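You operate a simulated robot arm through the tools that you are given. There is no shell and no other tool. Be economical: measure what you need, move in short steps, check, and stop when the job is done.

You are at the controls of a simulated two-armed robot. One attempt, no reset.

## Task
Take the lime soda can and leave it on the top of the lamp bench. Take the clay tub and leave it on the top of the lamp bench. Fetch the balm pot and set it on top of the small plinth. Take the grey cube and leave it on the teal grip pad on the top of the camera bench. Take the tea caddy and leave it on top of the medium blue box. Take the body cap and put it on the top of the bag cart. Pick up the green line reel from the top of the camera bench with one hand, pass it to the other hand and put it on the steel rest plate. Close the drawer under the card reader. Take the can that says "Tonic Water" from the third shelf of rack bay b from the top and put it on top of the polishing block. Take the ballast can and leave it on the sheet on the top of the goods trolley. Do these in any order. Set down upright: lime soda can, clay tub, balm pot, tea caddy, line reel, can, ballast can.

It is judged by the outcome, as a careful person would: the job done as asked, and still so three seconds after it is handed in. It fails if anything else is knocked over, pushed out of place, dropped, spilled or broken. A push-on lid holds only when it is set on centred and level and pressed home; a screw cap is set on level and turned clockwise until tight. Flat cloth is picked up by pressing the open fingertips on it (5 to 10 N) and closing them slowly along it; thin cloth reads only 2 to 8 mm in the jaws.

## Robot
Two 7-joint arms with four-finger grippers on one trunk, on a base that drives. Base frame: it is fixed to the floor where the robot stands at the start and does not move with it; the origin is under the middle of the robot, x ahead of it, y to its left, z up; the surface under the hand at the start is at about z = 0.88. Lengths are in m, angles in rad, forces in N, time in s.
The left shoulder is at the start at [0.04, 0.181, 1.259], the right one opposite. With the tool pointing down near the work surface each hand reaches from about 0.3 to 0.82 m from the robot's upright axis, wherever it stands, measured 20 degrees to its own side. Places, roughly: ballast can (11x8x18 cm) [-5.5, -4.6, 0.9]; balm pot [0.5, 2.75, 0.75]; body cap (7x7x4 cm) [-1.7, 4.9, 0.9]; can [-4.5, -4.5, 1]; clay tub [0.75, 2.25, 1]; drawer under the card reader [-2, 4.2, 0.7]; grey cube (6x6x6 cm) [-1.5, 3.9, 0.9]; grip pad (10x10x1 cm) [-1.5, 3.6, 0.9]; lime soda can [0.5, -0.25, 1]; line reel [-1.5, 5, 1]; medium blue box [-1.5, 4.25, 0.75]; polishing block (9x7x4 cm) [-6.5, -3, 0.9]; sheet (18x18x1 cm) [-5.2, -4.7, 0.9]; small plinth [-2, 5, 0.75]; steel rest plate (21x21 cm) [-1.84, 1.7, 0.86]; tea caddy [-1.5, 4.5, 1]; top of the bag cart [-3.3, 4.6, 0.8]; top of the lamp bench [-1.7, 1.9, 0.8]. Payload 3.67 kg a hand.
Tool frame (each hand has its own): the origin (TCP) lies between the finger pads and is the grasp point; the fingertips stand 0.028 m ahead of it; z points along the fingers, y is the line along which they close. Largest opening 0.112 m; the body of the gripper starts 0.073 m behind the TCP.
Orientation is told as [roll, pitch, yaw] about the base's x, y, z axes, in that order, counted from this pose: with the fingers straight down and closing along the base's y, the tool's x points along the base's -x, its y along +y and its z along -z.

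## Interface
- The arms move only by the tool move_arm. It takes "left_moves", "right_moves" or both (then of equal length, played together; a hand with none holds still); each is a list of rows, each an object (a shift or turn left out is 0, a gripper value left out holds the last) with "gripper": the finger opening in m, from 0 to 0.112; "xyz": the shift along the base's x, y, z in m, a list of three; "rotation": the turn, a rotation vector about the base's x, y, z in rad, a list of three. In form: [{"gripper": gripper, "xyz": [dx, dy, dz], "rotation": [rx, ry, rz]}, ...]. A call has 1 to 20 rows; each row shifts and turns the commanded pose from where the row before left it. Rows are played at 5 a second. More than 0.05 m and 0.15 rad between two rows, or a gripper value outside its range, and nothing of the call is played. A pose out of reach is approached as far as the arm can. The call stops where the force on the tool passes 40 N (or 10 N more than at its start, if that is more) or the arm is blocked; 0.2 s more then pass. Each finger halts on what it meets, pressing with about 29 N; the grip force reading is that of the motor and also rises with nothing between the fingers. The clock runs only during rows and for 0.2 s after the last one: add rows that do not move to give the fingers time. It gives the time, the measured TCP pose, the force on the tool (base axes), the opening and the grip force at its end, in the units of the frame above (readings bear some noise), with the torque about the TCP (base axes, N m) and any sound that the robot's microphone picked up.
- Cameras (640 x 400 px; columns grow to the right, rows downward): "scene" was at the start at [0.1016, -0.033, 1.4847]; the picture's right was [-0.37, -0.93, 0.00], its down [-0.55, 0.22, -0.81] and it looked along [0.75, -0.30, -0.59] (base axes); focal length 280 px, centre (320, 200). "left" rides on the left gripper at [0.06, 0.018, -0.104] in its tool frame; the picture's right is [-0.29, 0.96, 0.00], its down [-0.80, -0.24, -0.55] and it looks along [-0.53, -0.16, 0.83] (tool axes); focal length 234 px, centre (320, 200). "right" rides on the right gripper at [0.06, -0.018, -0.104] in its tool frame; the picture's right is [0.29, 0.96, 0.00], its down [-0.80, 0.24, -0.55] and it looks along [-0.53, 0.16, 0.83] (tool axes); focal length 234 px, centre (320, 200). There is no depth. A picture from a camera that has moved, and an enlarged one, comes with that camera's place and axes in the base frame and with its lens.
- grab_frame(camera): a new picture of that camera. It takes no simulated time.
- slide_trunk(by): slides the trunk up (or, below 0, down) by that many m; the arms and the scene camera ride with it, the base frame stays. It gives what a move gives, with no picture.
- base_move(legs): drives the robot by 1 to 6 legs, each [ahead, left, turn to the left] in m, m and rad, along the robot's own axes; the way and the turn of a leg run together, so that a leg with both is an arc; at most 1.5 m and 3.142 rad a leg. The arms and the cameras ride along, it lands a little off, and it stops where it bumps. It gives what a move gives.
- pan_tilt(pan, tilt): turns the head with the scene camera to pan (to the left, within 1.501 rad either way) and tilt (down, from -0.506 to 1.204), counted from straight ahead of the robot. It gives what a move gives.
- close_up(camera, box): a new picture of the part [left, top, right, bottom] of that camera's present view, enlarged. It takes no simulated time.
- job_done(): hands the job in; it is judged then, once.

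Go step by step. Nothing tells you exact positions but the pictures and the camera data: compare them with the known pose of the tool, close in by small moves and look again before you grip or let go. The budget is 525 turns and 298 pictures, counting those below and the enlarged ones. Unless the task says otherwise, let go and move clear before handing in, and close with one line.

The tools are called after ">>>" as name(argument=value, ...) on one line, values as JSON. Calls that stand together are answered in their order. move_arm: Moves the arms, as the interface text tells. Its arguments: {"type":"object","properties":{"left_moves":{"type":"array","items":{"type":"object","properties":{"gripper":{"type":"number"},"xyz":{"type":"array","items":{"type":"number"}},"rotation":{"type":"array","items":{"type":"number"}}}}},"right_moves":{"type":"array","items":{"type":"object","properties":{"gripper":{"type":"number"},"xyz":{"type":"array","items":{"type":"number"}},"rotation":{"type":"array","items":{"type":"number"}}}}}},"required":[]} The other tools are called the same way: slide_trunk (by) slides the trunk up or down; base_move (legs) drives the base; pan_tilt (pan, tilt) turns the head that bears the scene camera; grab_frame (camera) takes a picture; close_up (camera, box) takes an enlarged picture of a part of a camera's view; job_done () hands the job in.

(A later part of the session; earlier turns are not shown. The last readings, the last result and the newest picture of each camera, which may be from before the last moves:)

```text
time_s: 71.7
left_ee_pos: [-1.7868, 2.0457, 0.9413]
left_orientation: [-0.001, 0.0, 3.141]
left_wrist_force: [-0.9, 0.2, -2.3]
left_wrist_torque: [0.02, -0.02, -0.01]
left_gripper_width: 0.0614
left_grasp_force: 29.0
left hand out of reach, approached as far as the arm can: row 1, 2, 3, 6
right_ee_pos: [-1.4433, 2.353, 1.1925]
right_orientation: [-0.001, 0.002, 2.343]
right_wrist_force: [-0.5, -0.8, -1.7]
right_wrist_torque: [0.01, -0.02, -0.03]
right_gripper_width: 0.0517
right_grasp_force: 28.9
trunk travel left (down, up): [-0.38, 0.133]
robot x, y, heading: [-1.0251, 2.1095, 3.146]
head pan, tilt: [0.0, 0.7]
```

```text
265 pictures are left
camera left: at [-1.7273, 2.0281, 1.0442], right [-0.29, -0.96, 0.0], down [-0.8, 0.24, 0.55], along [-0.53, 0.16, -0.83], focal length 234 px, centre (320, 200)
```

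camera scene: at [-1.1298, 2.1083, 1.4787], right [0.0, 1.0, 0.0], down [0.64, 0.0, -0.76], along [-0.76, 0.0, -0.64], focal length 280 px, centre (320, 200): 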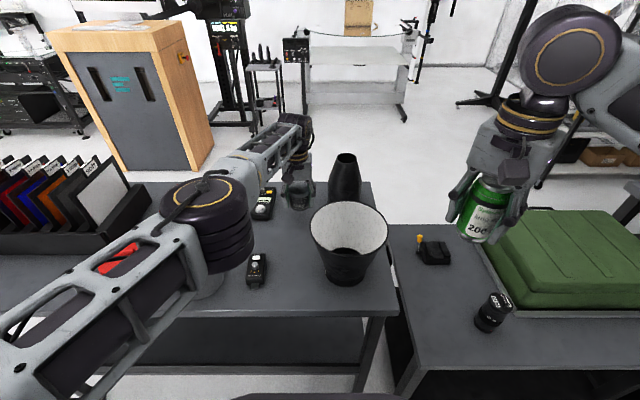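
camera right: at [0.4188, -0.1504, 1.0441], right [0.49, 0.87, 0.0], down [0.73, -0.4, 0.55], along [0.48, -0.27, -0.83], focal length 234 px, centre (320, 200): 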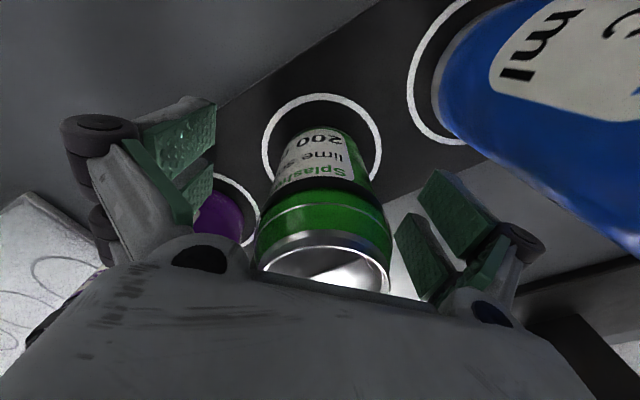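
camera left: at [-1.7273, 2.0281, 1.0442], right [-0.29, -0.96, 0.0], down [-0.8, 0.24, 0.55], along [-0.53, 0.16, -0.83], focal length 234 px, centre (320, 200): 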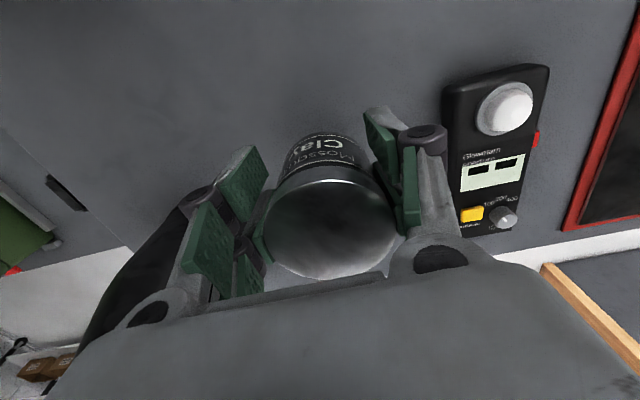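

The tub hovers about 4 cm over a clear spot. I bring it back 2 cm for reach and lower in small steps.

>>> move_arm(left_moves=[{"xyz": [0.02, 0, -0.005]}, {"xyz": [0, 0, -0.012]}, {"xyz": [0, 0, -0.005]}, {"xyz": [0, 0, -0.004]}, {}])

>>> grab_frame(camera="left")

```text
time_s: 72.9
left_ee_pos: [-1.7821, 2.0485, 0.9164]
left_orientation: [0.0, -0.001, 3.141]
left_wrist_force: [-0.5, -0.3, -1.9]
left_wrist_torque: [0.01, -0.01, 0.0]
left_gripper_width: 0.0611
left_grasp_force: 29.0
left hand out of reach, approached as far as the arm can: row 1
right_ee_pos: [-1.4441, 2.351, 1.1929]
right_orientation: [-0.002, 0.0, 2.34]
right_wrist_force: [-0.6, -1.1, -2.2]
right_wrist_torque: [-0.02, -0.02, -0.01]
right_gripper_width: 0.0517
right_grasp_force: 28.7
trunk travel left (down, up): [-0.38, 0.133]
robot x, y, heading: [-1.0262, 2.105, 3.144]
head pan, tilt: [0.0, 0.7]
```

```text
264 pictures are left
camera left: at [-1.7246, 2.0294, 1.0192], right [-0.29, -0.96, 0.0], down [-0.8, 0.24, 0.55], along [-0.53, 0.16, -0.83], focal length 234 px, centre (320, 200)
```

left: 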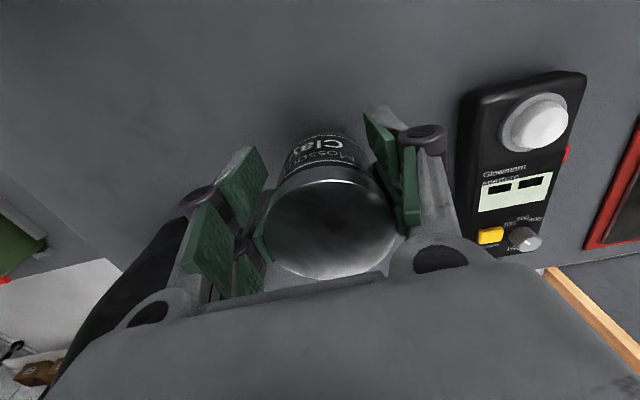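

Close to the surface now; I lower in 3 mm steps.

>>> move_arm(left_moves=[{"xyz": [0, 0, -0.003]}, {"xyz": [0, 0, -0.003]}, {"xyz": [0, 0, -0.003]}, {}])

```text
time_s: 73.9
left_ee_pos: [-1.7816, 2.0465, 0.9061]
left_orientation: [0.001, 0.0, 3.141]
left_wrist_force: [0.6, -0.2, -1.6]
left_wrist_torque: [0.0, -0.07, 0.04]
left_gripper_width: 0.0612
left_grasp_force: 29.0
left hand out of reach, approached as far as the arm can: row 3
right_ee_pos: [-1.4428, 2.3518, 1.1928]
right_orientation: [-0.001, 0.0, 2.341]
right_wrist_force: [0.7, 0.0, -2.0]
right_wrist_torque: [0.0, -0.02, 0.03]
right_gripper_width: 0.052
right_grasp_force: 29.4
trunk travel left (down, up): [-0.38, 0.133]
robot x, y, heading: [-1.0225, 2.1087, 3.144]
head pan, tilt: [0.0, 0.7]
```

>>> move_arm(left_moves=[{"xyz": [0, 0, -0.003]}, {"xyz": [0, 0, -0.003]}, {}])

>>> close_up(camera="scene", box=[240, 120, 400, 260])

```text
time_s: 74.7
left_ee_pos: [-1.78, 2.0458, 0.9019]
left_orientation: [0.0, -0.001, 3.141]
left_wrist_force: [-0.4, -0.6, -1.8]
left_wrist_torque: [0.02, -0.05, 0.04]
left_gripper_width: 0.0612
left_grasp_force: 29.2
right_ee_pos: [-1.4422, 2.353, 1.1927]
right_orientation: [-0.001, 0.0, 2.339]
right_wrist_force: [-0.7, 0.1, -2.3]
right_wrist_torque: [-0.02, 0.0, 0.0]
right_gripper_width: 0.0516
right_grasp_force: 29.1
trunk travel left (down, up): [-0.38, 0.133]
robot x, y, heading: [-1.023, 2.105, 3.144]
head pan, tilt: [0.0, 0.7]
```

```text
2.86 times, centred on (320, 190) of scene
camera zoom: at [-1.1301, 2.1082, 1.4786], right [0.0, 1.0, 0.0], down [0.64, 0.0, -0.76], along [-0.76, 0.0, -0.64], focal length 801 px, centre (320, 229)
```

zoom: 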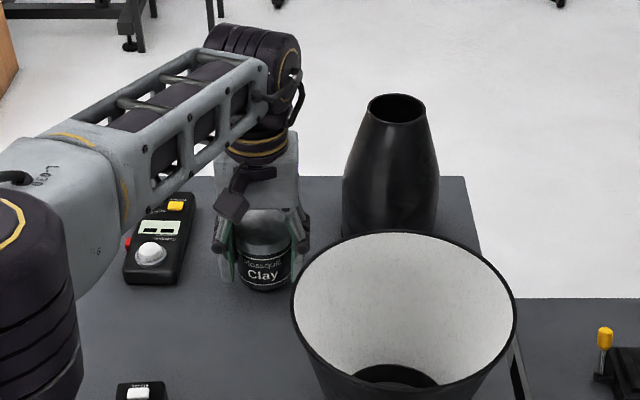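

>>> move_arm(left_moves=[{"xyz": [0, 0, -0.003]}, {"xyz": [0, 0, -0.003]}, {"xyz": [0, 0, -0.003]}, {}])

```text
time_s: 75.7
left_ee_pos: [-1.7773, 2.0461, 0.8959]
left_orientation: [0.001, -0.003, -3.142]
left_wrist_force: [-4.9, -1.8, 21.3]
left_wrist_torque: [-0.04, 0.47, 0.06]
left_gripper_width: 0.062
left_grasp_force: 29.0
left hand out of reach, approached as far as the arm can: row 1
right_ee_pos: [-1.4415, 2.3514, 1.193]
right_orientation: [0.0, -0.002, 2.341]
right_wrist_force: [0.4, -0.5, -2.8]
right_wrist_torque: [-0.01, 0.0, 0.04]
right_gripper_width: 0.0518
right_grasp_force: 29.1
trunk travel left (down, up): [-0.38, 0.133]
robot x, y, heading: [-1.0231, 2.1075, 3.147]
head pan, tilt: [0.0, 0.7]
```

Contact felt. I open modestly and rise straight up.

>>> move_arm(left_moves=[{"xyz": [0, 0, 0.002]}, {"gripper": 0.07}, {"gripper": 0.082}, {}, {"xyz": [0, 0, 0.04]}, {"xyz": [0, 0, 0.04]}, {"xyz": [0, 0, 0.04]}, {"xyz": [0.0, 0, 0.04]}, {"xyz": [0.03, 0, 0.04]}, {"xyz": [0.045, 0, 0.02]}, {"xyz": [0.045, -0.02, 0.02]}, {"xyz": [0.045, -0.02, 0]}, {"xyz": [0.045, -0.02, 0]}, {"xyz": [0.045, -0.02, 0]}, {"xyz": [0.045, -0.02, 0]}, {}])

>>> grab_frame(camera="scene")

```text
refused: row 11 steps farther than a row can; nothing moved
```

```text
262 pictures are left
camera scene: at [-1.1279, 2.1079, 1.4789], right [0.0, 1.0, 0.0], down [0.64, 0.0, -0.77], along [-0.77, 0.0, -0.64], focal length 280 px, centre (320, 200)
```

scene: 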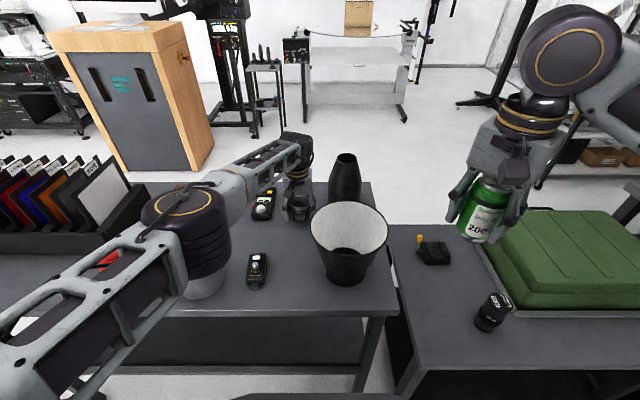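

>>> move_arm(left_moves=[{"xyz": [0, 0, 0.002]}, {"gripper": 0.07}, {"gripper": 0.082}, {}, {"xyz": [0, 0, 0.04]}, {"xyz": [0, 0, 0.04]}, {"xyz": [0, 0, 0.04]}, {"xyz": [0.0, 0, 0.04]}, {"xyz": [0.02, 0, 0.04]}, {"xyz": [0.04, 0, 0.02]}, {"xyz": [0.04, -0.02, 0.02]}, {"xyz": [0.04, -0.02, 0]}, {"xyz": [0.04, -0.02, 0]}, {"xyz": [0.04, -0.02, 0]}, {"xyz": [0.04, -0.02, 0]}, {}])

>>> grab_frame(camera="scene")

```text
time_s: 79.1
left_ee_pos: [-1.5197, 1.9465, 1.1342]
left_orientation: [0.002, 0.002, 3.142]
left_wrist_force: [-0.4, -0.2, 0.3]
left_wrist_torque: [-0.05, -0.04, 0.0]
left_gripper_width: 0.0823
left_grasp_force: 0.0
right_ee_pos: [-1.4431, 2.3523, 1.192]
right_orientation: [0.0, 0.001, 2.341]
right_wrist_force: [-0.5, -0.5, -2.8]
right_wrist_torque: [0.02, -0.02, 0.01]
right_gripper_width: 0.052
right_grasp_force: 29.4
trunk travel left (down, up): [-0.38, 0.133]
robot x, y, heading: [-1.0198, 2.1071, 3.139]
head pan, tilt: [0.0, 0.7]
```

```text
261 pictures are left
camera scene: at [-1.1307, 2.1088, 1.4786], right [0.0, 1.0, 0.0], down [0.64, 0.0, -0.76], along [-0.76, 0.0, -0.64], focal length 280 px, centre (320, 200)
```

scene: 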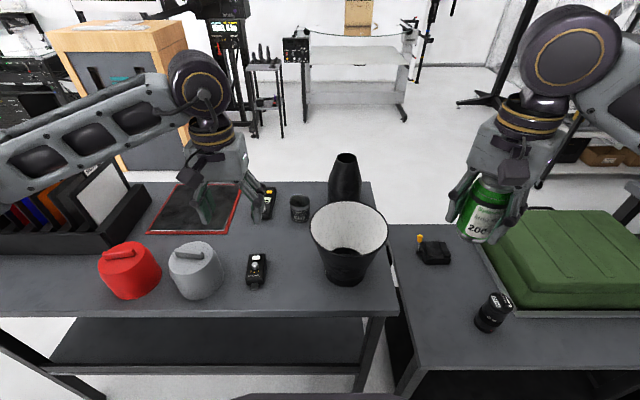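

The tub stands well. To keep the right arm away from the cup, I slide the base 0.25 m to its left, turning the right wrist so it closes along x.

>>> move_arm(left_moves=[{"xyz": [0.03, 0, 0.03]}, {"xyz": [0.03, 0, 0.03]}, {"xyz": [0.03, 0, 0.03]}, {}, {}, {}], right_moves=[{"rotation": [0, 0, -0.14]}, {"rotation": [0, 0, -0.14]}, {"rotation": [0, 0, -0.14]}, {"rotation": [0, 0, -0.14]}, {"rotation": [0, 0, -0.14]}, {}])

>>> base_move(legs=[[0, 0.27, 0]])

>>> grab_frame(camera="scene")

```text
time_s: 80.5
left_ee_pos: [-1.429, 1.9434, 1.225]
left_orientation: [0.0, 0.002, 3.142]
left_wrist_force: [-0.9, 0.3, 0.4]
left_wrist_torque: [-0.03, 0.02, -0.02]
left_gripper_width: 0.0822
left_grasp_force: 0.0
right_ee_pos: [-1.4421, 2.3522, 1.1924]
right_orientation: [0.0, 0.0, 1.64]
right_wrist_force: [0.2, 0.4, -2.8]
right_wrist_torque: [-0.04, -0.04, 0.01]
right_gripper_width: 0.0516
right_grasp_force: 28.9
trunk travel left (down, up): [-0.38, 0.133]
robot x, y, heading: [-1.025, 2.1096, 3.144]
head pan, tilt: [0.0, 0.7]
```

```text
time_s: 82.4
left_ee_pos: [-1.4279, 1.6715, 1.2257]
left_orientation: [0.001, -0.001, -3.135]
left_wrist_force: [0.6, -0.8, -0.3]
left_wrist_torque: [-0.01, -0.02, 0.03]
left_gripper_width: 0.0819
left_grasp_force: 0.0
right_ee_pos: [-1.4427, 2.0805, 1.1915]
right_orientation: [-0.001, -0.001, 1.647]
right_wrist_force: [0.2, 0.4, -2.1]
right_wrist_torque: [-0.01, 0.02, -0.02]
right_gripper_width: 0.052
right_grasp_force: 28.8
trunk travel left (down, up): [-0.38, 0.133]
robot x, y, heading: [-1.0232, 1.8382, -3.135]
head pan, tilt: [0.0, 0.7]
```

```text
260 pictures are left
camera scene: at [-1.1292, 1.8376, 1.4786], right [0.0, 1.0, 0.0], down [0.64, 0.0, -0.76], along [-0.76, 0.0, -0.64], focal length 280 px, centre (320, 200)
```

scene: 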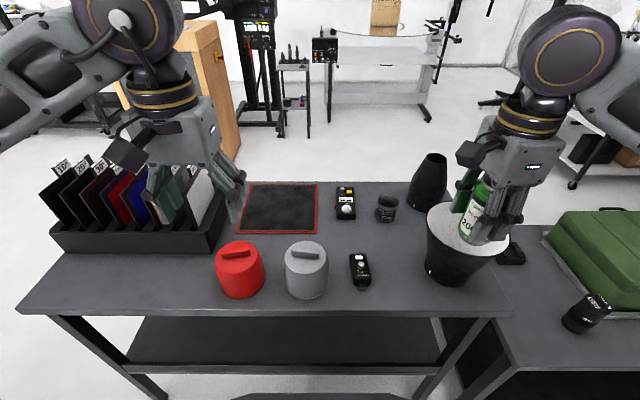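

Now I bring the can over (-1.63, 2.015) and lower it close to the bench.

>>> move_arm(right_moves=[{"xyz": [-0.04, -0.02, 0]}, {"xyz": [-0.04, -0.02, 0]}, {"xyz": [-0.04, -0.015, 0]}, {"xyz": [-0.04, -0.01, 0]}, {"xyz": [-0.027, 0, -0.03]}, {"xyz": [0, 0, -0.045]}, {"xyz": [0, 0, -0.045]}, {"xyz": [0, 0, -0.045]}, {"xyz": [0, 0, -0.045]}, {"xyz": [0, 0, -0.04]}, {}])

>>> grab_frame(camera="scene")

>>> grab_frame(camera="right")

```text
time_s: 84.8
left_ee_pos: [-1.4279, 1.6712, 1.2251]
left_orientation: [0.001, 0.0, -3.136]
left_wrist_force: [-0.8, -1.0, 0.0]
left_wrist_torque: [0.04, 0.06, 0.0]
left_gripper_width: 0.082
left_grasp_force: 0.0
right_ee_pos: [-1.6293, 2.0174, 0.9416]
right_orientation: [0.0, -0.001, 1.645]
right_wrist_force: [0.1, 0.0, -1.8]
right_wrist_torque: [-0.02, -0.01, 0.03]
right_gripper_width: 0.0517
right_grasp_force: 28.9
trunk travel left (down, up): [-0.38, 0.133]
robot x, y, heading: [-1.0257, 1.8393, -3.14]
head pan, tilt: [0.0, 0.7]
```

```text
259 pictures are left
camera scene: at [-1.129, 1.8364, 1.4787], right [0.0, 1.0, 0.0], down [0.64, 0.0, -0.76], along [-0.76, 0.0, -0.64], focal length 280 px, centre (320, 200)
```

scene: 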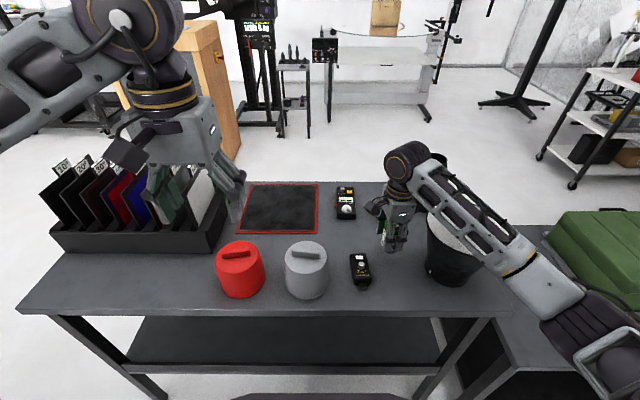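

```text
258 pictures are left
camera right: at [-1.6078, 1.9583, 1.0468], right [-0.93, -0.36, 0.0], down [-0.3, 0.78, 0.55], along [-0.2, 0.52, -0.83], focal length 234 px, centre (320, 200)
```

right: 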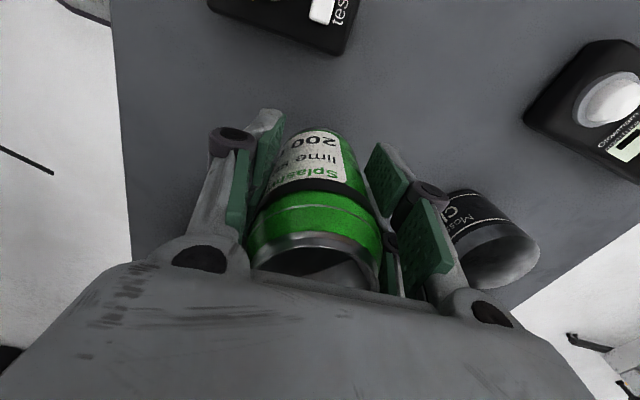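

Placement is clear of the neighbours; I lower in small steps.

>>> move_arm(right_moves=[{"xyz": [0, 0, -0.015]}, {"xyz": [0, 0, -0.008]}, {"xyz": [0, 0, -0.003]}, {"xyz": [0, 0, -0.003]}, {}])

```text
time_s: 86.0
left_ee_pos: [-1.4281, 1.6713, 1.2266]
left_orientation: [-0.001, -0.001, -3.136]
left_wrist_force: [0.0, -0.7, -0.2]
left_wrist_torque: [-0.01, -0.03, 0.0]
left_gripper_width: 0.0821
left_grasp_force: 0.1
right_ee_pos: [-1.6312, 2.0142, 0.9146]
right_orientation: [0.0, -0.001, 1.645]
right_wrist_force: [-0.8, 0.6, -2.7]
right_wrist_torque: [-0.01, -0.02, 0.01]
right_gripper_width: 0.0516
right_grasp_force: 29.2
trunk travel left (down, up): [-0.38, 0.133]
robot x, y, heading: [-1.0215, 1.8393, -3.14]
head pan, tilt: [0.0, 0.7]
```

>>> move_arm(right_moves=[{"xyz": [0, 0, -0.003]}, {"xyz": [0, 0, -0.003]}, {}])

```text
time_s: 86.8
left_ee_pos: [-1.4283, 1.6697, 1.2249]
left_orientation: [0.0, 0.001, -3.137]
left_wrist_force: [0.0, -0.1, -0.2]
left_wrist_torque: [0.01, -0.01, 0.01]
left_gripper_width: 0.0819
left_grasp_force: 0.1
right_ee_pos: [-1.6299, 2.0144, 0.9073]
right_orientation: [0.0, -0.001, 1.646]
right_wrist_force: [0.4, -0.2, -2.4]
right_wrist_torque: [0.01, -0.01, -0.01]
right_gripper_width: 0.052
right_grasp_force: 29.3
trunk travel left (down, up): [-0.38, 0.133]
robot x, y, heading: [-1.0267, 1.8379, -3.136]
head pan, tilt: [0.0, 0.7]
```

>>> move_arm(right_moves=[{"xyz": [0, 0, -0.002]}, {"xyz": [0, 0, -0.002]}, {"xyz": [0, 0, -0.002]}, {}])

```text
time_s: 87.8
left_ee_pos: [-1.4264, 1.6705, 1.2258]
left_orientation: [-0.001, -0.002, -3.135]
left_wrist_force: [0.7, 0.3, -1.1]
left_wrist_torque: [0.0, 0.0, -0.01]
left_gripper_width: 0.0821
left_grasp_force: 0.2
right_ee_pos: [-1.6302, 2.0139, 0.9046]
right_orientation: [0.003, 0.001, 1.646]
right_wrist_force: [-5.9, 4.5, 23.6]
right_wrist_torque: [0.47, 0.22, -0.01]
right_gripper_width: 0.0523
right_grasp_force: 28.9
trunk travel left (down, up): [-0.38, 0.133]
robot x, y, heading: [-1.022, 1.8365, -3.133]
head pan, tilt: [0.0, 0.7]
```

Contact. I release, rise and draw back.

>>> move_arm(right_moves=[{"xyz": [0, 0, 0.002]}, {"gripper": 0.065}, {"gripper": 0.08}, {}, {"xyz": [0, 0, 0.04]}, {"xyz": [0, 0, 0.045]}, {"xyz": [0, 0, 0.045]}, {"xyz": [0, 0, 0.045]}, {"xyz": [0, 0, 0.045]}, {"xyz": [0.02, 0, 0.04]}, {"xyz": [0.045, 0, 0]}, {"xyz": [0.045, 0, 0]}, {"xyz": [0.045, 0, 0]}, {"xyz": [0.045, 0, 0]}, {}])

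>>> grab_frame(camera="scene")

```text
time_s: 91.0
left_ee_pos: [-1.4289, 1.6705, 1.226]
left_orientation: [0.001, 0.0, -3.138]
left_wrist_force: [0.1, 0.6, -0.5]
left_wrist_torque: [0.01, -0.04, 0.0]
left_gripper_width: 0.0821
left_grasp_force: 0.2
right_ee_pos: [-1.4291, 2.0125, 1.1623]
right_orientation: [-0.002, -0.001, 1.647]
right_wrist_force: [0.0, 0.1, 0.2]
right_wrist_torque: [-0.03, -0.02, 0.0]
right_gripper_width: 0.08
right_grasp_force: 0.0
trunk travel left (down, up): [-0.38, 0.133]
robot x, y, heading: [-1.0221, 1.8362, -3.134]
head pan, tilt: [0.0, 0.7]
```

```text
257 pictures are left
camera scene: at [-1.1301, 1.8362, 1.4786], right [0.0, 1.0, 0.0], down [0.64, 0.0, -0.76], along [-0.76, 0.0, -0.64], focal length 280 px, centre (320, 200)
```

scene: 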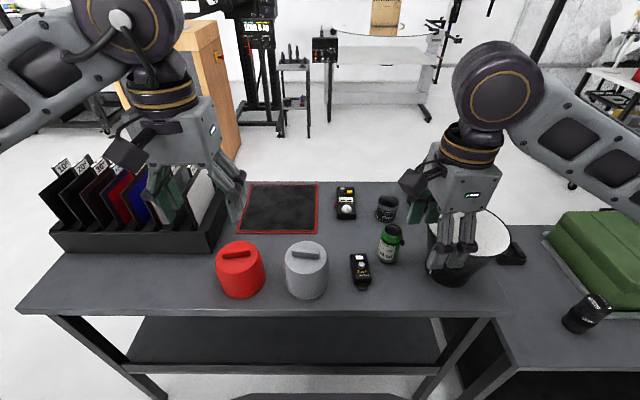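

Both are placed. Next the balm pot: I back off, turn around, and go to the cart's left end.

>>> base_move(legs=[[-0.47, 0, 0], [0, 0, -3.14], [0, 0.62, 0], [0.5, 0, 0]])

>>> pan_tilt(pan=0.3, tilt=0.65)

>>> grab_frame(camera="scene")

```text
time_s: 108.0
left_ee_pos: [0.3966, 2.5752, 1.2262]
left_orientation: [0.0, 0.001, -0.052]
left_wrist_force: [0.4, -0.1, 0.1]
left_wrist_torque: [-0.02, 0.01, -0.01]
left_gripper_width: 0.0821
left_grasp_force: 0.1
right_ee_pos: [0.3768, 2.2322, 1.163]
right_orientation: [0.001, 0.0, -1.551]
right_wrist_force: [1.1, -0.5, 0.3]
right_wrist_torque: [-0.01, 0.03, 0.03]
right_gripper_width: 0.0799
right_grasp_force: 0.1
trunk travel left (down, up): [-0.38, 0.133]
robot x, y, heading: [-0.0174, 2.4289, -0.046]
head pan, tilt: [0.0, 0.7]
```

```text
time_s: 108.8
left_ee_pos: [0.3956, 2.5752, 1.2257]
left_orientation: [0.001, -0.001, -0.052]
left_wrist_force: [0.5, 0.0, -0.2]
left_wrist_torque: [0.01, 0.0, 0.0]
left_gripper_width: 0.082
left_grasp_force: 0.1
right_ee_pos: [0.3775, 2.2333, 1.1629]
right_orientation: [0.0, 0.001, -1.552]
right_wrist_force: [1.2, -0.6, -0.2]
right_wrist_torque: [0.01, -0.01, 0.03]
right_gripper_width: 0.08
right_grasp_force: 0.1
trunk travel left (down, up): [-0.38, 0.133]
robot x, y, heading: [-0.0162, 2.4308, -0.05]
head pan, tilt: [0.3, 0.649]
```

```text
256 pictures are left
camera scene: at [0.088, 2.451, 1.483], right [0.24, -0.97, 0.0], down [-0.59, -0.15, -0.8], along [0.77, 0.19, -0.6], focal length 280 px, centre (320, 200)
```

scene: 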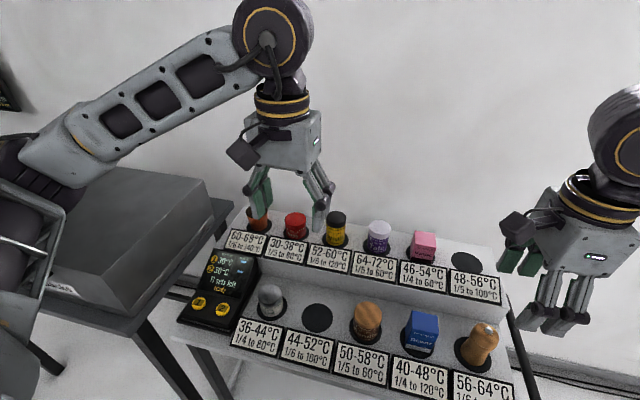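

Balm pot is at about (0.49, 2.69) on the lower tier. I bring the left hand over it for a closer look.

>>> move_arm(left_moves=[{"xyz": [0.03, 0.035, 0], "gripper": 0.1}, {"xyz": [0.03, 0.035, 0]}, {"xyz": [0.02, 0.035, 0]}, {"xyz": [0, 0.01, -0.045]}, {"xyz": [0, 0, -0.045]}, {"xyz": [0, 0, -0.04]}, {}])

>>> grab_frame(camera="left")

>>> close_up(camera="scene", box=[170, 180, 390, 370])

```text
time_s: 110.4
left_ee_pos: [0.4773, 2.6892, 1.0947]
left_orientation: [-0.001, 0.0, -0.052]
left_wrist_force: [0.4, 0.1, 0.3]
left_wrist_torque: [0.02, 0.01, -0.03]
left_gripper_width: 0.1
left_grasp_force: 0.0
right_ee_pos: [0.378, 2.2332, 1.1622]
right_orientation: [0.0, -0.001, -1.553]
right_wrist_force: [-0.7, -0.2, -0.5]
right_wrist_torque: [-0.02, -0.02, -0.03]
right_gripper_width: 0.0803
right_grasp_force: 0.0
trunk travel left (down, up): [-0.38, 0.133]
robot x, y, heading: [-0.0153, 2.4308, -0.056]
head pan, tilt: [0.3, 0.649]
```

```text
255 pictures are left
camera left: at [0.417, 2.7107, 1.1977], right [0.34, 0.94, 0.0], down [0.78, -0.28, 0.55], along [0.52, -0.19, -0.83], focal length 234 px, centre (320, 200)
```

left: 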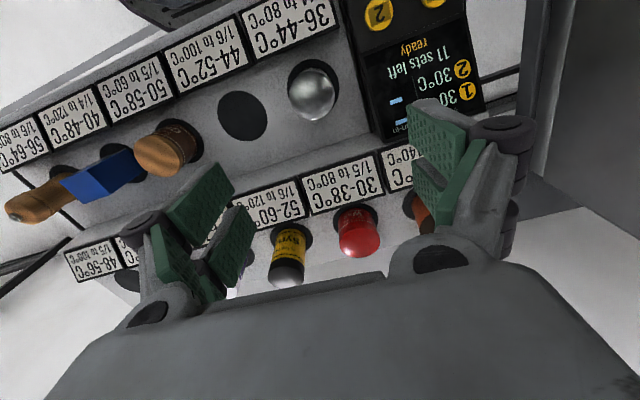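

```text
2.11 times, centred on (280, 275) of scene
camera zoom: at [0.0877, 2.451, 1.483], right [0.25, -0.97, 0.0], down [-0.59, -0.15, -0.8], along [0.77, 0.2, -0.6], focal length 590 px, centre (404, 42)
```

zoom: 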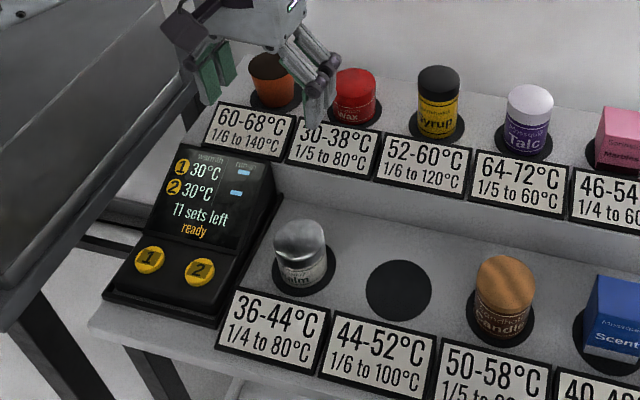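

The pot centre is at (0.472, 2.682), top z≈0.85. I descend with the jaws at 90 mm.

>>> move_arm(left_moves=[{"xyz": [-0.005, -0.006, 0], "gripper": 0.09}, {"xyz": [0, 0, -0.045]}, {"xyz": [0, 0, -0.045]}, {"xyz": [0, 0, -0.045]}, {"xyz": [0, 0, -0.045]}, {"xyz": [0, 0, -0.045]}, {"xyz": [0, 0, -0.035]}, {}, {}])

>>> grab_frame(camera="left")

>>> close_up(camera="scene", box=[170, 180, 390, 370])

```text
time_s: 112.4
left_ee_pos: [0.4696, 2.6856, 0.8361]
left_orientation: [0.001, 0.0, -0.053]
left_wrist_force: [0.0, 0.4, 0.9]
left_wrist_torque: [0.0, -0.02, 0.01]
left_gripper_width: 0.0899
left_grasp_force: 0.1
right_ee_pos: [0.378, 2.2328, 1.163]
right_orientation: [0.0, 0.0, -1.551]
right_wrist_force: [-0.7, -0.4, 0.8]
right_wrist_torque: [0.0, 0.0, 0.03]
right_gripper_width: 0.0802
right_grasp_force: 0.0
trunk travel left (down, up): [-0.38, 0.133]
robot x, y, heading: [-0.0143, 2.4324, -0.048]
head pan, tilt: [0.3, 0.649]
```

```text
253 pictures are left
camera left: at [0.4093, 2.7067, 0.9388], right [0.34, 0.94, 0.0], down [0.78, -0.28, 0.55], along [0.52, -0.19, -0.83], focal length 234 px, centre (320, 200)
```

left: 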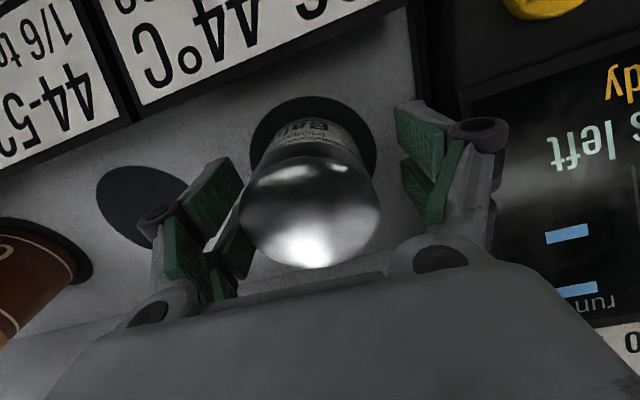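

```text
2.11 times, centred on (280, 275) of scene
camera zoom: at [0.0878, 2.4511, 1.483], right [0.25, -0.97, 0.0], down [-0.59, -0.15, -0.8], along [0.77, 0.2, -0.6], focal length 590 px, centre (404, 42)
```

zoom: 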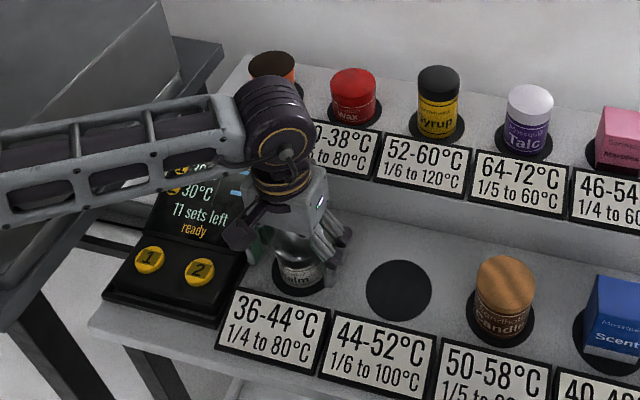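

I shift 5 mm toward -y to centre, lower 8 mm, and grip.

>>> move_arm(left_moves=[{"xyz": [-0.003, -0.006, -0.008]}, {"gripper": 0.075}, {"gripper": 0.06}, {"gripper": 0.045}, {}, {}])

>>> grab_frame(camera="left")

```text
time_s: 113.8
left_ee_pos: [0.4664, 2.6793, 0.8277]
left_orientation: [-0.001, 0.001, -0.05]
left_wrist_force: [0.1, -0.9, 1.5]
left_wrist_torque: [0.1, -0.02, 0.0]
left_gripper_width: 0.0588
left_grasp_force: 29.1
right_ee_pos: [0.3772, 2.2323, 1.1617]
right_orientation: [0.002, 0.001, -1.551]
right_wrist_force: [-0.3, -0.1, 0.2]
right_wrist_torque: [-0.04, 0.02, 0.01]
right_gripper_width: 0.0801
right_grasp_force: 0.1
trunk travel left (down, up): [-0.38, 0.133]
robot x, y, heading: [-0.0192, 2.4315, -0.053]
head pan, tilt: [0.3, 0.649]
```

```text
251 pictures are left
camera left: at [0.4066, 2.7002, 0.9303], right [0.34, 0.94, 0.0], down [0.78, -0.28, 0.55], along [0.52, -0.19, -0.83], focal length 234 px, centre (320, 200)
```

left: 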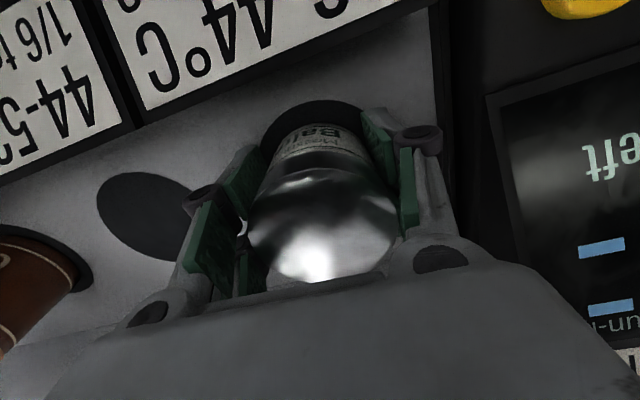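

Balm pot held. I lift, retract, and drive up the aisle to face the camera bench.

>>> move_arm(left_moves=[{"xyz": [0, 0, 0.045]}, {"xyz": [0, 0, 0.045]}, {"xyz": [0, 0, 0.045]}, {"xyz": [0, 0, 0.045]}, {"xyz": [0, 0, 0.045]}, {"xyz": [0, 0, 0.045]}, {"xyz": [0, 0, 0.045]}, {"xyz": [-0.03, 0, 0.045]}, {"xyz": [-0.045, 0, 0]}, {}])

>>> base_move(legs=[[-0.6, 0, 0], [0, 0, 1.62], [1.2, 0, 0], [0, 0, 1.57]])

>>> pan_tilt(pan=0.0, tilt=0.45)

>>> grab_frame(camera="scene")

```text
refused: row 8 steps farther than a row can; nothing moved
```

```text
time_s: 114.9
left_ee_pos: [0.4378, 2.6812, 0.8321]
left_orientation: [-0.006, -0.023, -0.048]
left_wrist_force: [12.9, -0.4, 0.2]
left_wrist_torque: [0.02, 0.02, 0.14]
left_gripper_width: 0.059
left_grasp_force: 28.4
right_ee_pos: [0.3377, 2.2348, 1.1628]
right_orientation: [0.0, 0.0, -1.553]
right_wrist_force: [0.0, -0.2, -0.6]
right_wrist_torque: [0.02, -0.02, 0.01]
right_gripper_width: 0.0798
right_grasp_force: 0.1
trunk travel left (down, up): [-0.38, 0.133]
robot x, y, heading: [-0.0587, 2.4322, -0.056]
head pan, tilt: [0.3, 0.649]
stopped in leg 1: the force on the tool passed its limit at 71 N (the readings are from after the stop); the commanded pose is now the measured one
```

```text
time_s: 115.7
left_ee_pos: [0.4375, 2.68, 0.8276]
left_orientation: [-0.004, -0.017, -0.046]
left_wrist_force: [15.1, -0.5, 0.2]
left_wrist_torque: [0.0, 0.05, 0.16]
left_gripper_width: 0.0586
left_grasp_force: 28.8
right_ee_pos: [0.3409, 2.2348, 1.1621]
right_orientation: [-0.003, 0.0, -1.554]
right_wrist_force: [-0.2, -0.2, -0.2]
right_wrist_torque: [-0.01, 0.01, 0.03]
right_gripper_width: 0.08
right_grasp_force: 0.0
trunk travel left (down, up): [-0.38, 0.133]
robot x, y, heading: [-0.0532, 2.4329, -0.055]
head pan, tilt: [0.0, 0.45]
```

```text
250 pictures are left
camera scene: at [0.0598, 2.4269, 1.5006], right [-0.05, -1.0, 0.0], down [-0.44, 0.02, -0.9], along [0.9, -0.05, -0.44], focal length 280 px, centre (320, 200)
```

scene: 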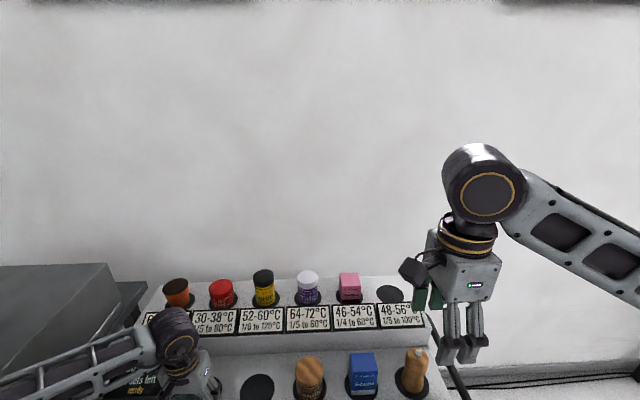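

The lift was refused and the drive dragged the pot 3 cm before stopping; I won't chain those again. I check the state.

>>> grab_frame(camera="left")

>>> pan_tilt(pan=0.3, tilt=0.75)

>>> grab_frame(camera="scene")

```text
249 pictures are left
camera left: at [0.3749, 2.7016, 0.9303], right [0.33, 0.94, 0.0], down [0.78, -0.27, 0.57], along [0.54, -0.19, -0.82], focal length 234 px, centre (320, 200)
```

left: 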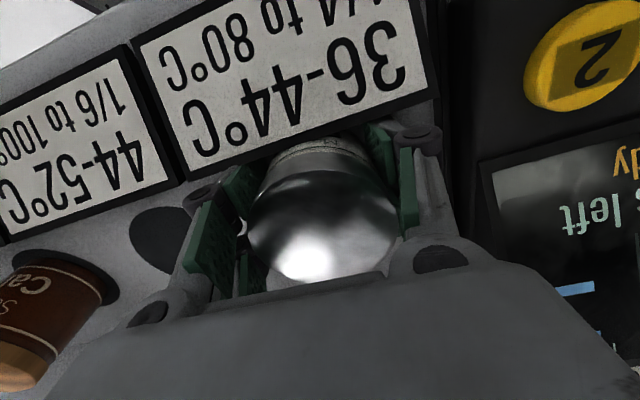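

```text
time_s: 116.5
left_ee_pos: [0.4371, 2.6804, 0.8289]
left_orientation: [-0.004, -0.016, -0.046]
left_wrist_force: [17.9, -1.1, 1.0]
left_wrist_torque: [-0.04, 0.11, 0.16]
left_gripper_width: 0.0588
left_grasp_force: 28.8
right_ee_pos: [0.3413, 2.2343, 1.1626]
right_orientation: [-0.002, 0.0, -1.553]
right_wrist_force: [-0.1, 0.0, -0.6]
right_wrist_torque: [-0.02, 0.05, -0.01]
right_gripper_width: 0.0801
right_grasp_force: 0.0
trunk travel left (down, up): [-0.38, 0.133]
robot x, y, heading: [-0.0542, 2.432, -0.054]
head pan, tilt: [0.3, 0.75]
```

```text
248 pictures are left
camera scene: at [0.0486, 2.4519, 1.4743], right [0.24, -0.97, 0.0], down [-0.66, -0.17, -0.73], along [0.71, 0.18, -0.68], focal length 280 px, centre (320, 200)
```

scene: 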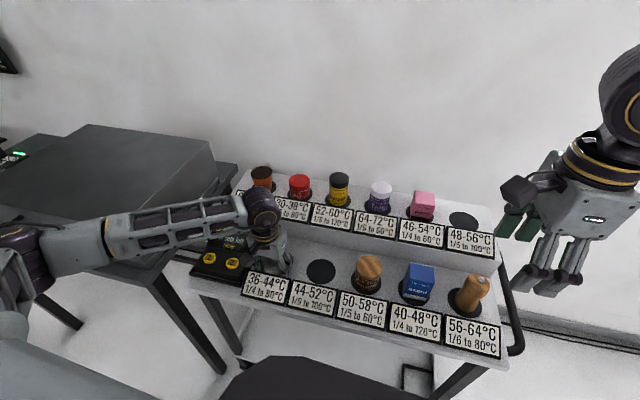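

Nothing toppled; the pot just leans against the label. I ease it forward and lift.

>>> move_arm(left_moves=[{"xyz": [0.006, 0, 0]}, {"xyz": [0.004, 0, 0]}, {"xyz": [0, 0, 0.02]}, {"xyz": [0, 0, 0.045]}, {"xyz": [0, 0, 0.045]}, {"xyz": [0, 0, 0.045]}, {"xyz": [0, 0, 0.045]}, {"xyz": [0, 0, 0.045]}, {"xyz": [0, 0, 0.045]}, {"xyz": [0, 0, 0.045]}, {"xyz": [0, 0, 0.04]}, {}])

>>> grab_frame(camera="scene")

>>> grab_frame(camera="left")

```text
time_s: 119.1
left_ee_pos: [0.4473, 2.6814, 1.203]
left_orientation: [-0.006, -0.015, -0.048]
left_wrist_force: [0.8, -0.1, -1.0]
left_wrist_torque: [-0.03, 0.0, 0.0]
left_gripper_width: 0.0589
left_grasp_force: 28.9
right_ee_pos: [0.3404, 2.2347, 1.1609]
right_orientation: [-0.002, -0.001, -1.553]
right_wrist_force: [0.7, 0.8, 0.0]
right_wrist_torque: [-0.03, 0.04, -0.03]
right_gripper_width: 0.0799
right_grasp_force: 0.1
trunk travel left (down, up): [-0.38, 0.133]
robot x, y, heading: [-0.052, 2.4321, -0.06]
head pan, tilt: [0.3, 0.75]
```

```text
247 pictures are left
camera scene: at [0.0469, 2.4524, 1.4743], right [0.24, -0.97, 0.0], down [-0.66, -0.17, -0.73], along [0.71, 0.18, -0.68], focal length 280 px, centre (320, 200)
```

scene: 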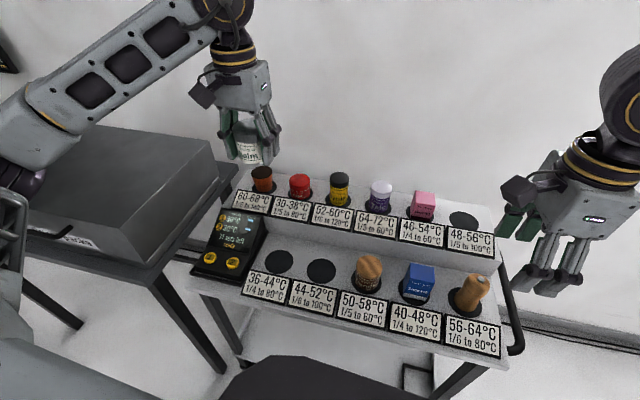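

```text
246 pictures are left
camera left: at [0.3842, 2.7021, 1.3043], right [0.33, 0.94, 0.0], down [0.78, -0.27, 0.57], along [0.54, -0.19, -0.82], focal length 234 px, centre (320, 200)
```

left: 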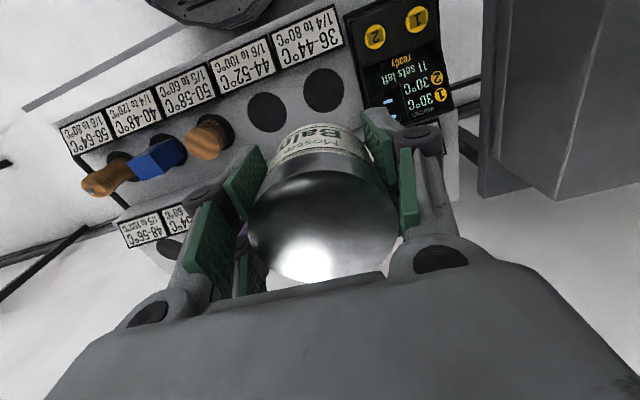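

All items are in place. I level the hand and drive to the camera bench.

>>> move_arm(left_moves=[{"rotation": [0.006, 0.015, 0]}, {}])

>>> base_move(legs=[[-0.55, 0, 0], [0, 0, 1.63], [1.2, 0, 0], [0.4, 0, 0], [0, 0, 1.57]])

>>> pan_tilt(pan=0.0, tilt=0.45)

>>> grab_frame(camera="scene")

```text
time_s: 119.7
left_ee_pos: [0.4466, 2.6811, 1.2043]
left_orientation: [0.002, -0.002, -0.048]
left_wrist_force: [-0.1, -0.3, -1.9]
left_wrist_torque: [-0.01, 0.03, 0.0]
left_gripper_width: 0.0587
left_grasp_force: 29.3
right_ee_pos: [0.3397, 2.2355, 1.1623]
right_orientation: [-0.004, -0.001, -1.554]
right_wrist_force: [-0.1, 1.1, 0.2]
right_wrist_torque: [0.04, -0.02, -0.02]
right_gripper_width: 0.0801
right_grasp_force: 0.1
trunk travel left (down, up): [-0.38, 0.133]
robot x, y, heading: [-0.0548, 2.4375, -0.052]
head pan, tilt: [0.3, 0.75]
```

```text
time_s: 139.6
left_ee_pos: [-1.0948, 3.7897, 1.2022]
left_orientation: [0.001, -0.002, -3.103]
left_wrist_force: [0.5, -0.8, -2.2]
left_wrist_torque: [-0.02, -0.01, 0.02]
left_gripper_width: 0.0589
left_grasp_force: 29.1
right_ee_pos: [-1.0269, 4.2439, 1.1621]
right_orientation: [-0.001, 0.001, 1.673]
right_wrist_force: [-0.3, 0.4, -0.1]
right_wrist_torque: [0.0, 0.0, 0.0]
right_gripper_width: 0.0802
right_grasp_force: 0.0
trunk travel left (down, up): [-0.38, 0.133]
robot x, y, heading: [-0.62, 4.0804, -3.111]
head pan, tilt: [0.3, 0.75]
```

```text
time_s: 140.4
left_ee_pos: [-1.0939, 3.789, 1.2027]
left_orientation: [0.001, -0.003, -3.103]
left_wrist_force: [0.1, -0.1, -2.2]
left_wrist_torque: [-0.03, -0.03, 0.0]
left_gripper_width: 0.0589
left_grasp_force: 28.6
right_ee_pos: [-1.0264, 4.2448, 1.1629]
right_orientation: [0.001, 0.001, 1.674]
right_wrist_force: [0.3, -0.6, 0.5]
right_wrist_torque: [0.0, -0.04, 0.0]
right_gripper_width: 0.0801
right_grasp_force: 0.1
trunk travel left (down, up): [-0.38, 0.133]
robot x, y, heading: [-0.6174, 4.0774, -3.109]
head pan, tilt: [0.0, 0.45]
```

```text
245 pictures are left
camera scene: at [-0.7298, 4.0746, 1.5008], right [-0.03, 1.0, 0.0], down [0.44, 0.01, -0.9], along [-0.9, -0.03, -0.44], focal length 280 px, centre (320, 200)
```

scene: 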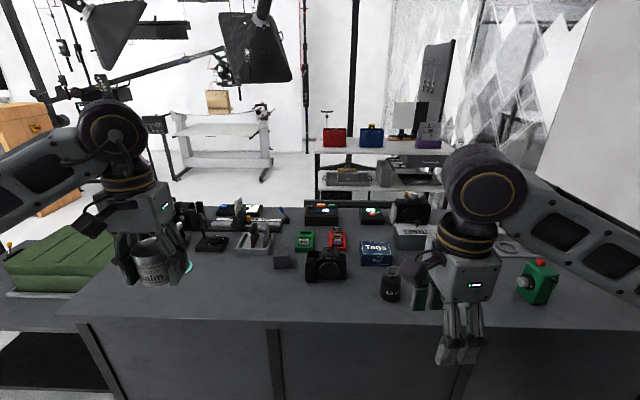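

The camera bench is ahead with many small items. I zoom in.

>>> close_up(camera="scene", box=[160, 180, 420, 320])

>>> close_up(camera="scene", box=[380, 180, 640, 320])

```text
2.46 times, centred on (290, 250) of scene
camera zoom: at [-0.7298, 4.0746, 1.5008], right [-0.03, 1.0, 0.0], down [0.44, 0.01, -0.9], along [-0.9, -0.03, -0.44], focal length 690 px, centre (394, 77)
```

zoom: 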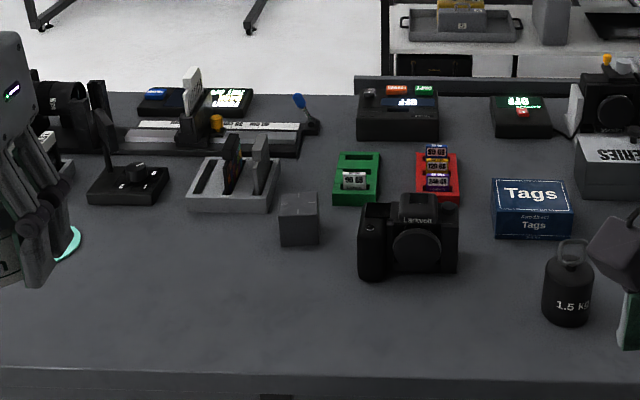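

```text
2.46 times, centred on (510, 250) of scene
camera zoom: at [-0.7298, 4.0746, 1.5008], right [-0.03, 1.0, 0.0], down [0.44, 0.01, -0.9], along [-0.9, -0.03, -0.44], focal length 690 px, centre (-148, 77)
```

zoom: 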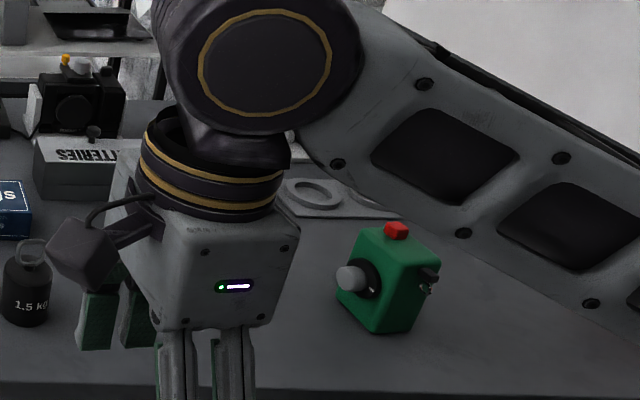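

I see the grey cube, the Tags (blue) box, and something green to the right. I pan right and left to see the rest.

>>> pan_tilt(pan=-0.75, tilt=0.4)

>>> grab_frame(camera="scene")

>>> pan_tilt(pan=0.55, tilt=0.5)

>>> grab_frame(camera="scene")

```text
time_s: 141.5
left_ee_pos: [-1.0952, 3.7898, 1.2032]
left_orientation: [0.001, -0.002, -3.101]
left_wrist_force: [0.3, -0.2, -1.5]
left_wrist_torque: [-0.01, -0.03, 0.01]
left_gripper_width: 0.0587
left_grasp_force: 28.5
right_ee_pos: [-1.0279, 4.2437, 1.162]
right_orientation: [-0.003, 0.0, 1.673]
right_wrist_force: [-0.2, 0.7, -0.9]
right_wrist_torque: [-0.02, 0.01, 0.0]
right_gripper_width: 0.0799
right_grasp_force: 0.0
trunk travel left (down, up): [-0.38, 0.133]
robot x, y, heading: [-0.6181, 4.0761, -3.11]
head pan, tilt: [-0.75, 0.4]
```

```text
242 pictures are left
camera scene: at [-0.7079, 4.1386, 1.5055], right [0.66, 0.75, 0.0], down [0.29, -0.26, -0.92], along [-0.69, 0.61, -0.39], focal length 280 px, centre (320, 200)
```

scene: 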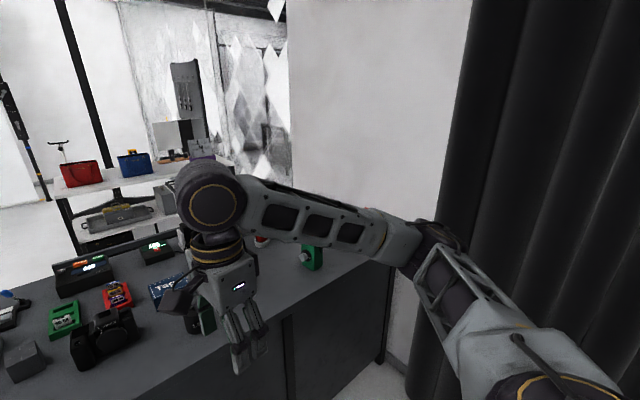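

```text
time_s: 143.0
left_ee_pos: [-1.0953, 3.7896, 1.2041]
left_orientation: [0.001, -0.002, -3.103]
left_wrist_force: [0.6, -0.2, -0.9]
left_wrist_torque: [0.0, -0.03, 0.02]
left_gripper_width: 0.0591
left_grasp_force: 28.6
right_ee_pos: [-1.0276, 4.2428, 1.163]
right_orientation: [-0.002, 0.001, 1.674]
right_wrist_force: [-0.4, -0.3, -0.3]
right_wrist_torque: [-0.02, 0.02, 0.0]
right_gripper_width: 0.0802
right_grasp_force: 0.0
trunk travel left (down, up): [-0.38, 0.133]
robot x, y, heading: [-0.6194, 4.0738, -3.11]
head pan, tilt: [0.55, 0.499]
```

```text
241 pictures are left
camera scene: at [-0.7141, 4.0277, 1.4964], right [-0.55, 0.84, 0.0], down [0.4, 0.26, -0.88], along [-0.73, -0.48, -0.48], focal length 280 px, centre (320, 200)
```

scene: 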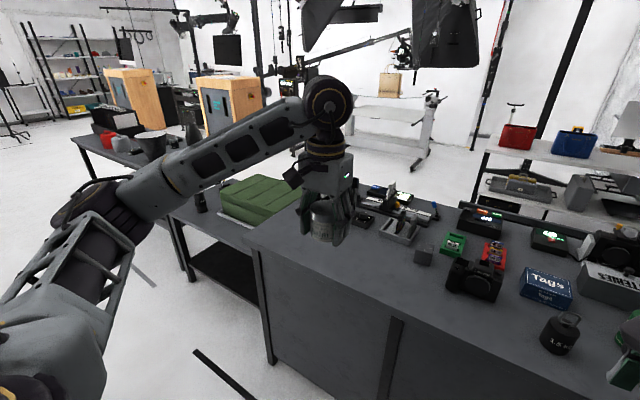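

The bench runs to y≈5.2 and ends near a curtain. I shift right about 0.45 m to see its right part.

>>> base_move(legs=[[0, -0.45, -0.03]])

>>> pan_tilt(pan=0.1, tilt=0.5)

>>> grab_frame(camera="scene")

```text
time_s: 145.9
left_ee_pos: [-1.1004, 4.2275, 1.2016]
left_orientation: [-0.011, -0.006, -3.121]
left_wrist_force: [-1.0, -0.6, -1.1]
left_wrist_torque: [0.02, 0.02, -0.01]
left_gripper_width: 0.0591
left_grasp_force: 29.0
right_ee_pos: [-1.0254, 4.6744, 1.1641]
right_orientation: [-0.006, -0.009, 1.67]
right_wrist_force: [0.5, 0.5, -0.4]
right_wrist_torque: [-0.05, 0.04, -0.01]
right_gripper_width: 0.0799
right_grasp_force: 0.1
trunk travel left (down, up): [-0.38, 0.133]
robot x, y, heading: [-0.6241, 4.5242, -3.127]
head pan, tilt: [0.55, 0.499]
stopped in leg 1: the robot was blocked; the commanded pose is now the measured one
```

```text
time_s: 146.8
left_ee_pos: [-1.1025, 4.2259, 1.2006]
left_orientation: [-0.014, -0.005, -3.122]
left_wrist_force: [-0.2, 0.5, -1.0]
left_wrist_torque: [-0.02, -0.01, 0.03]
left_gripper_width: 0.059
left_grasp_force: 29.1
right_ee_pos: [-1.0247, 4.6748, 1.1636]
right_orientation: [-0.011, -0.011, 1.666]
right_wrist_force: [0.1, 0.1, -0.3]
right_wrist_torque: [-0.03, 0.0, 0.0]
right_gripper_width: 0.0799
right_grasp_force: 0.0
trunk travel left (down, up): [-0.38, 0.133]
robot x, y, heading: [-0.6244, 4.5256, -3.127]
head pan, tilt: [0.099, 0.499]
```

```text
240 pictures are left
camera scene: at [-0.7305, 4.4912, 1.4966], right [-0.11, 0.99, 0.02], down [0.47, 0.07, -0.88], along [-0.87, -0.09, -0.48], focal length 280 px, centre (320, 200)
```

scene: 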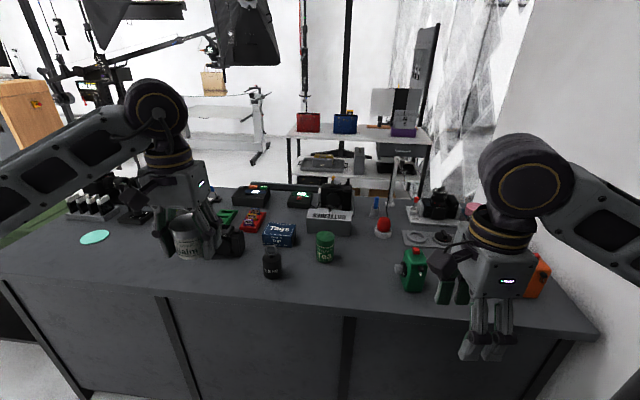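

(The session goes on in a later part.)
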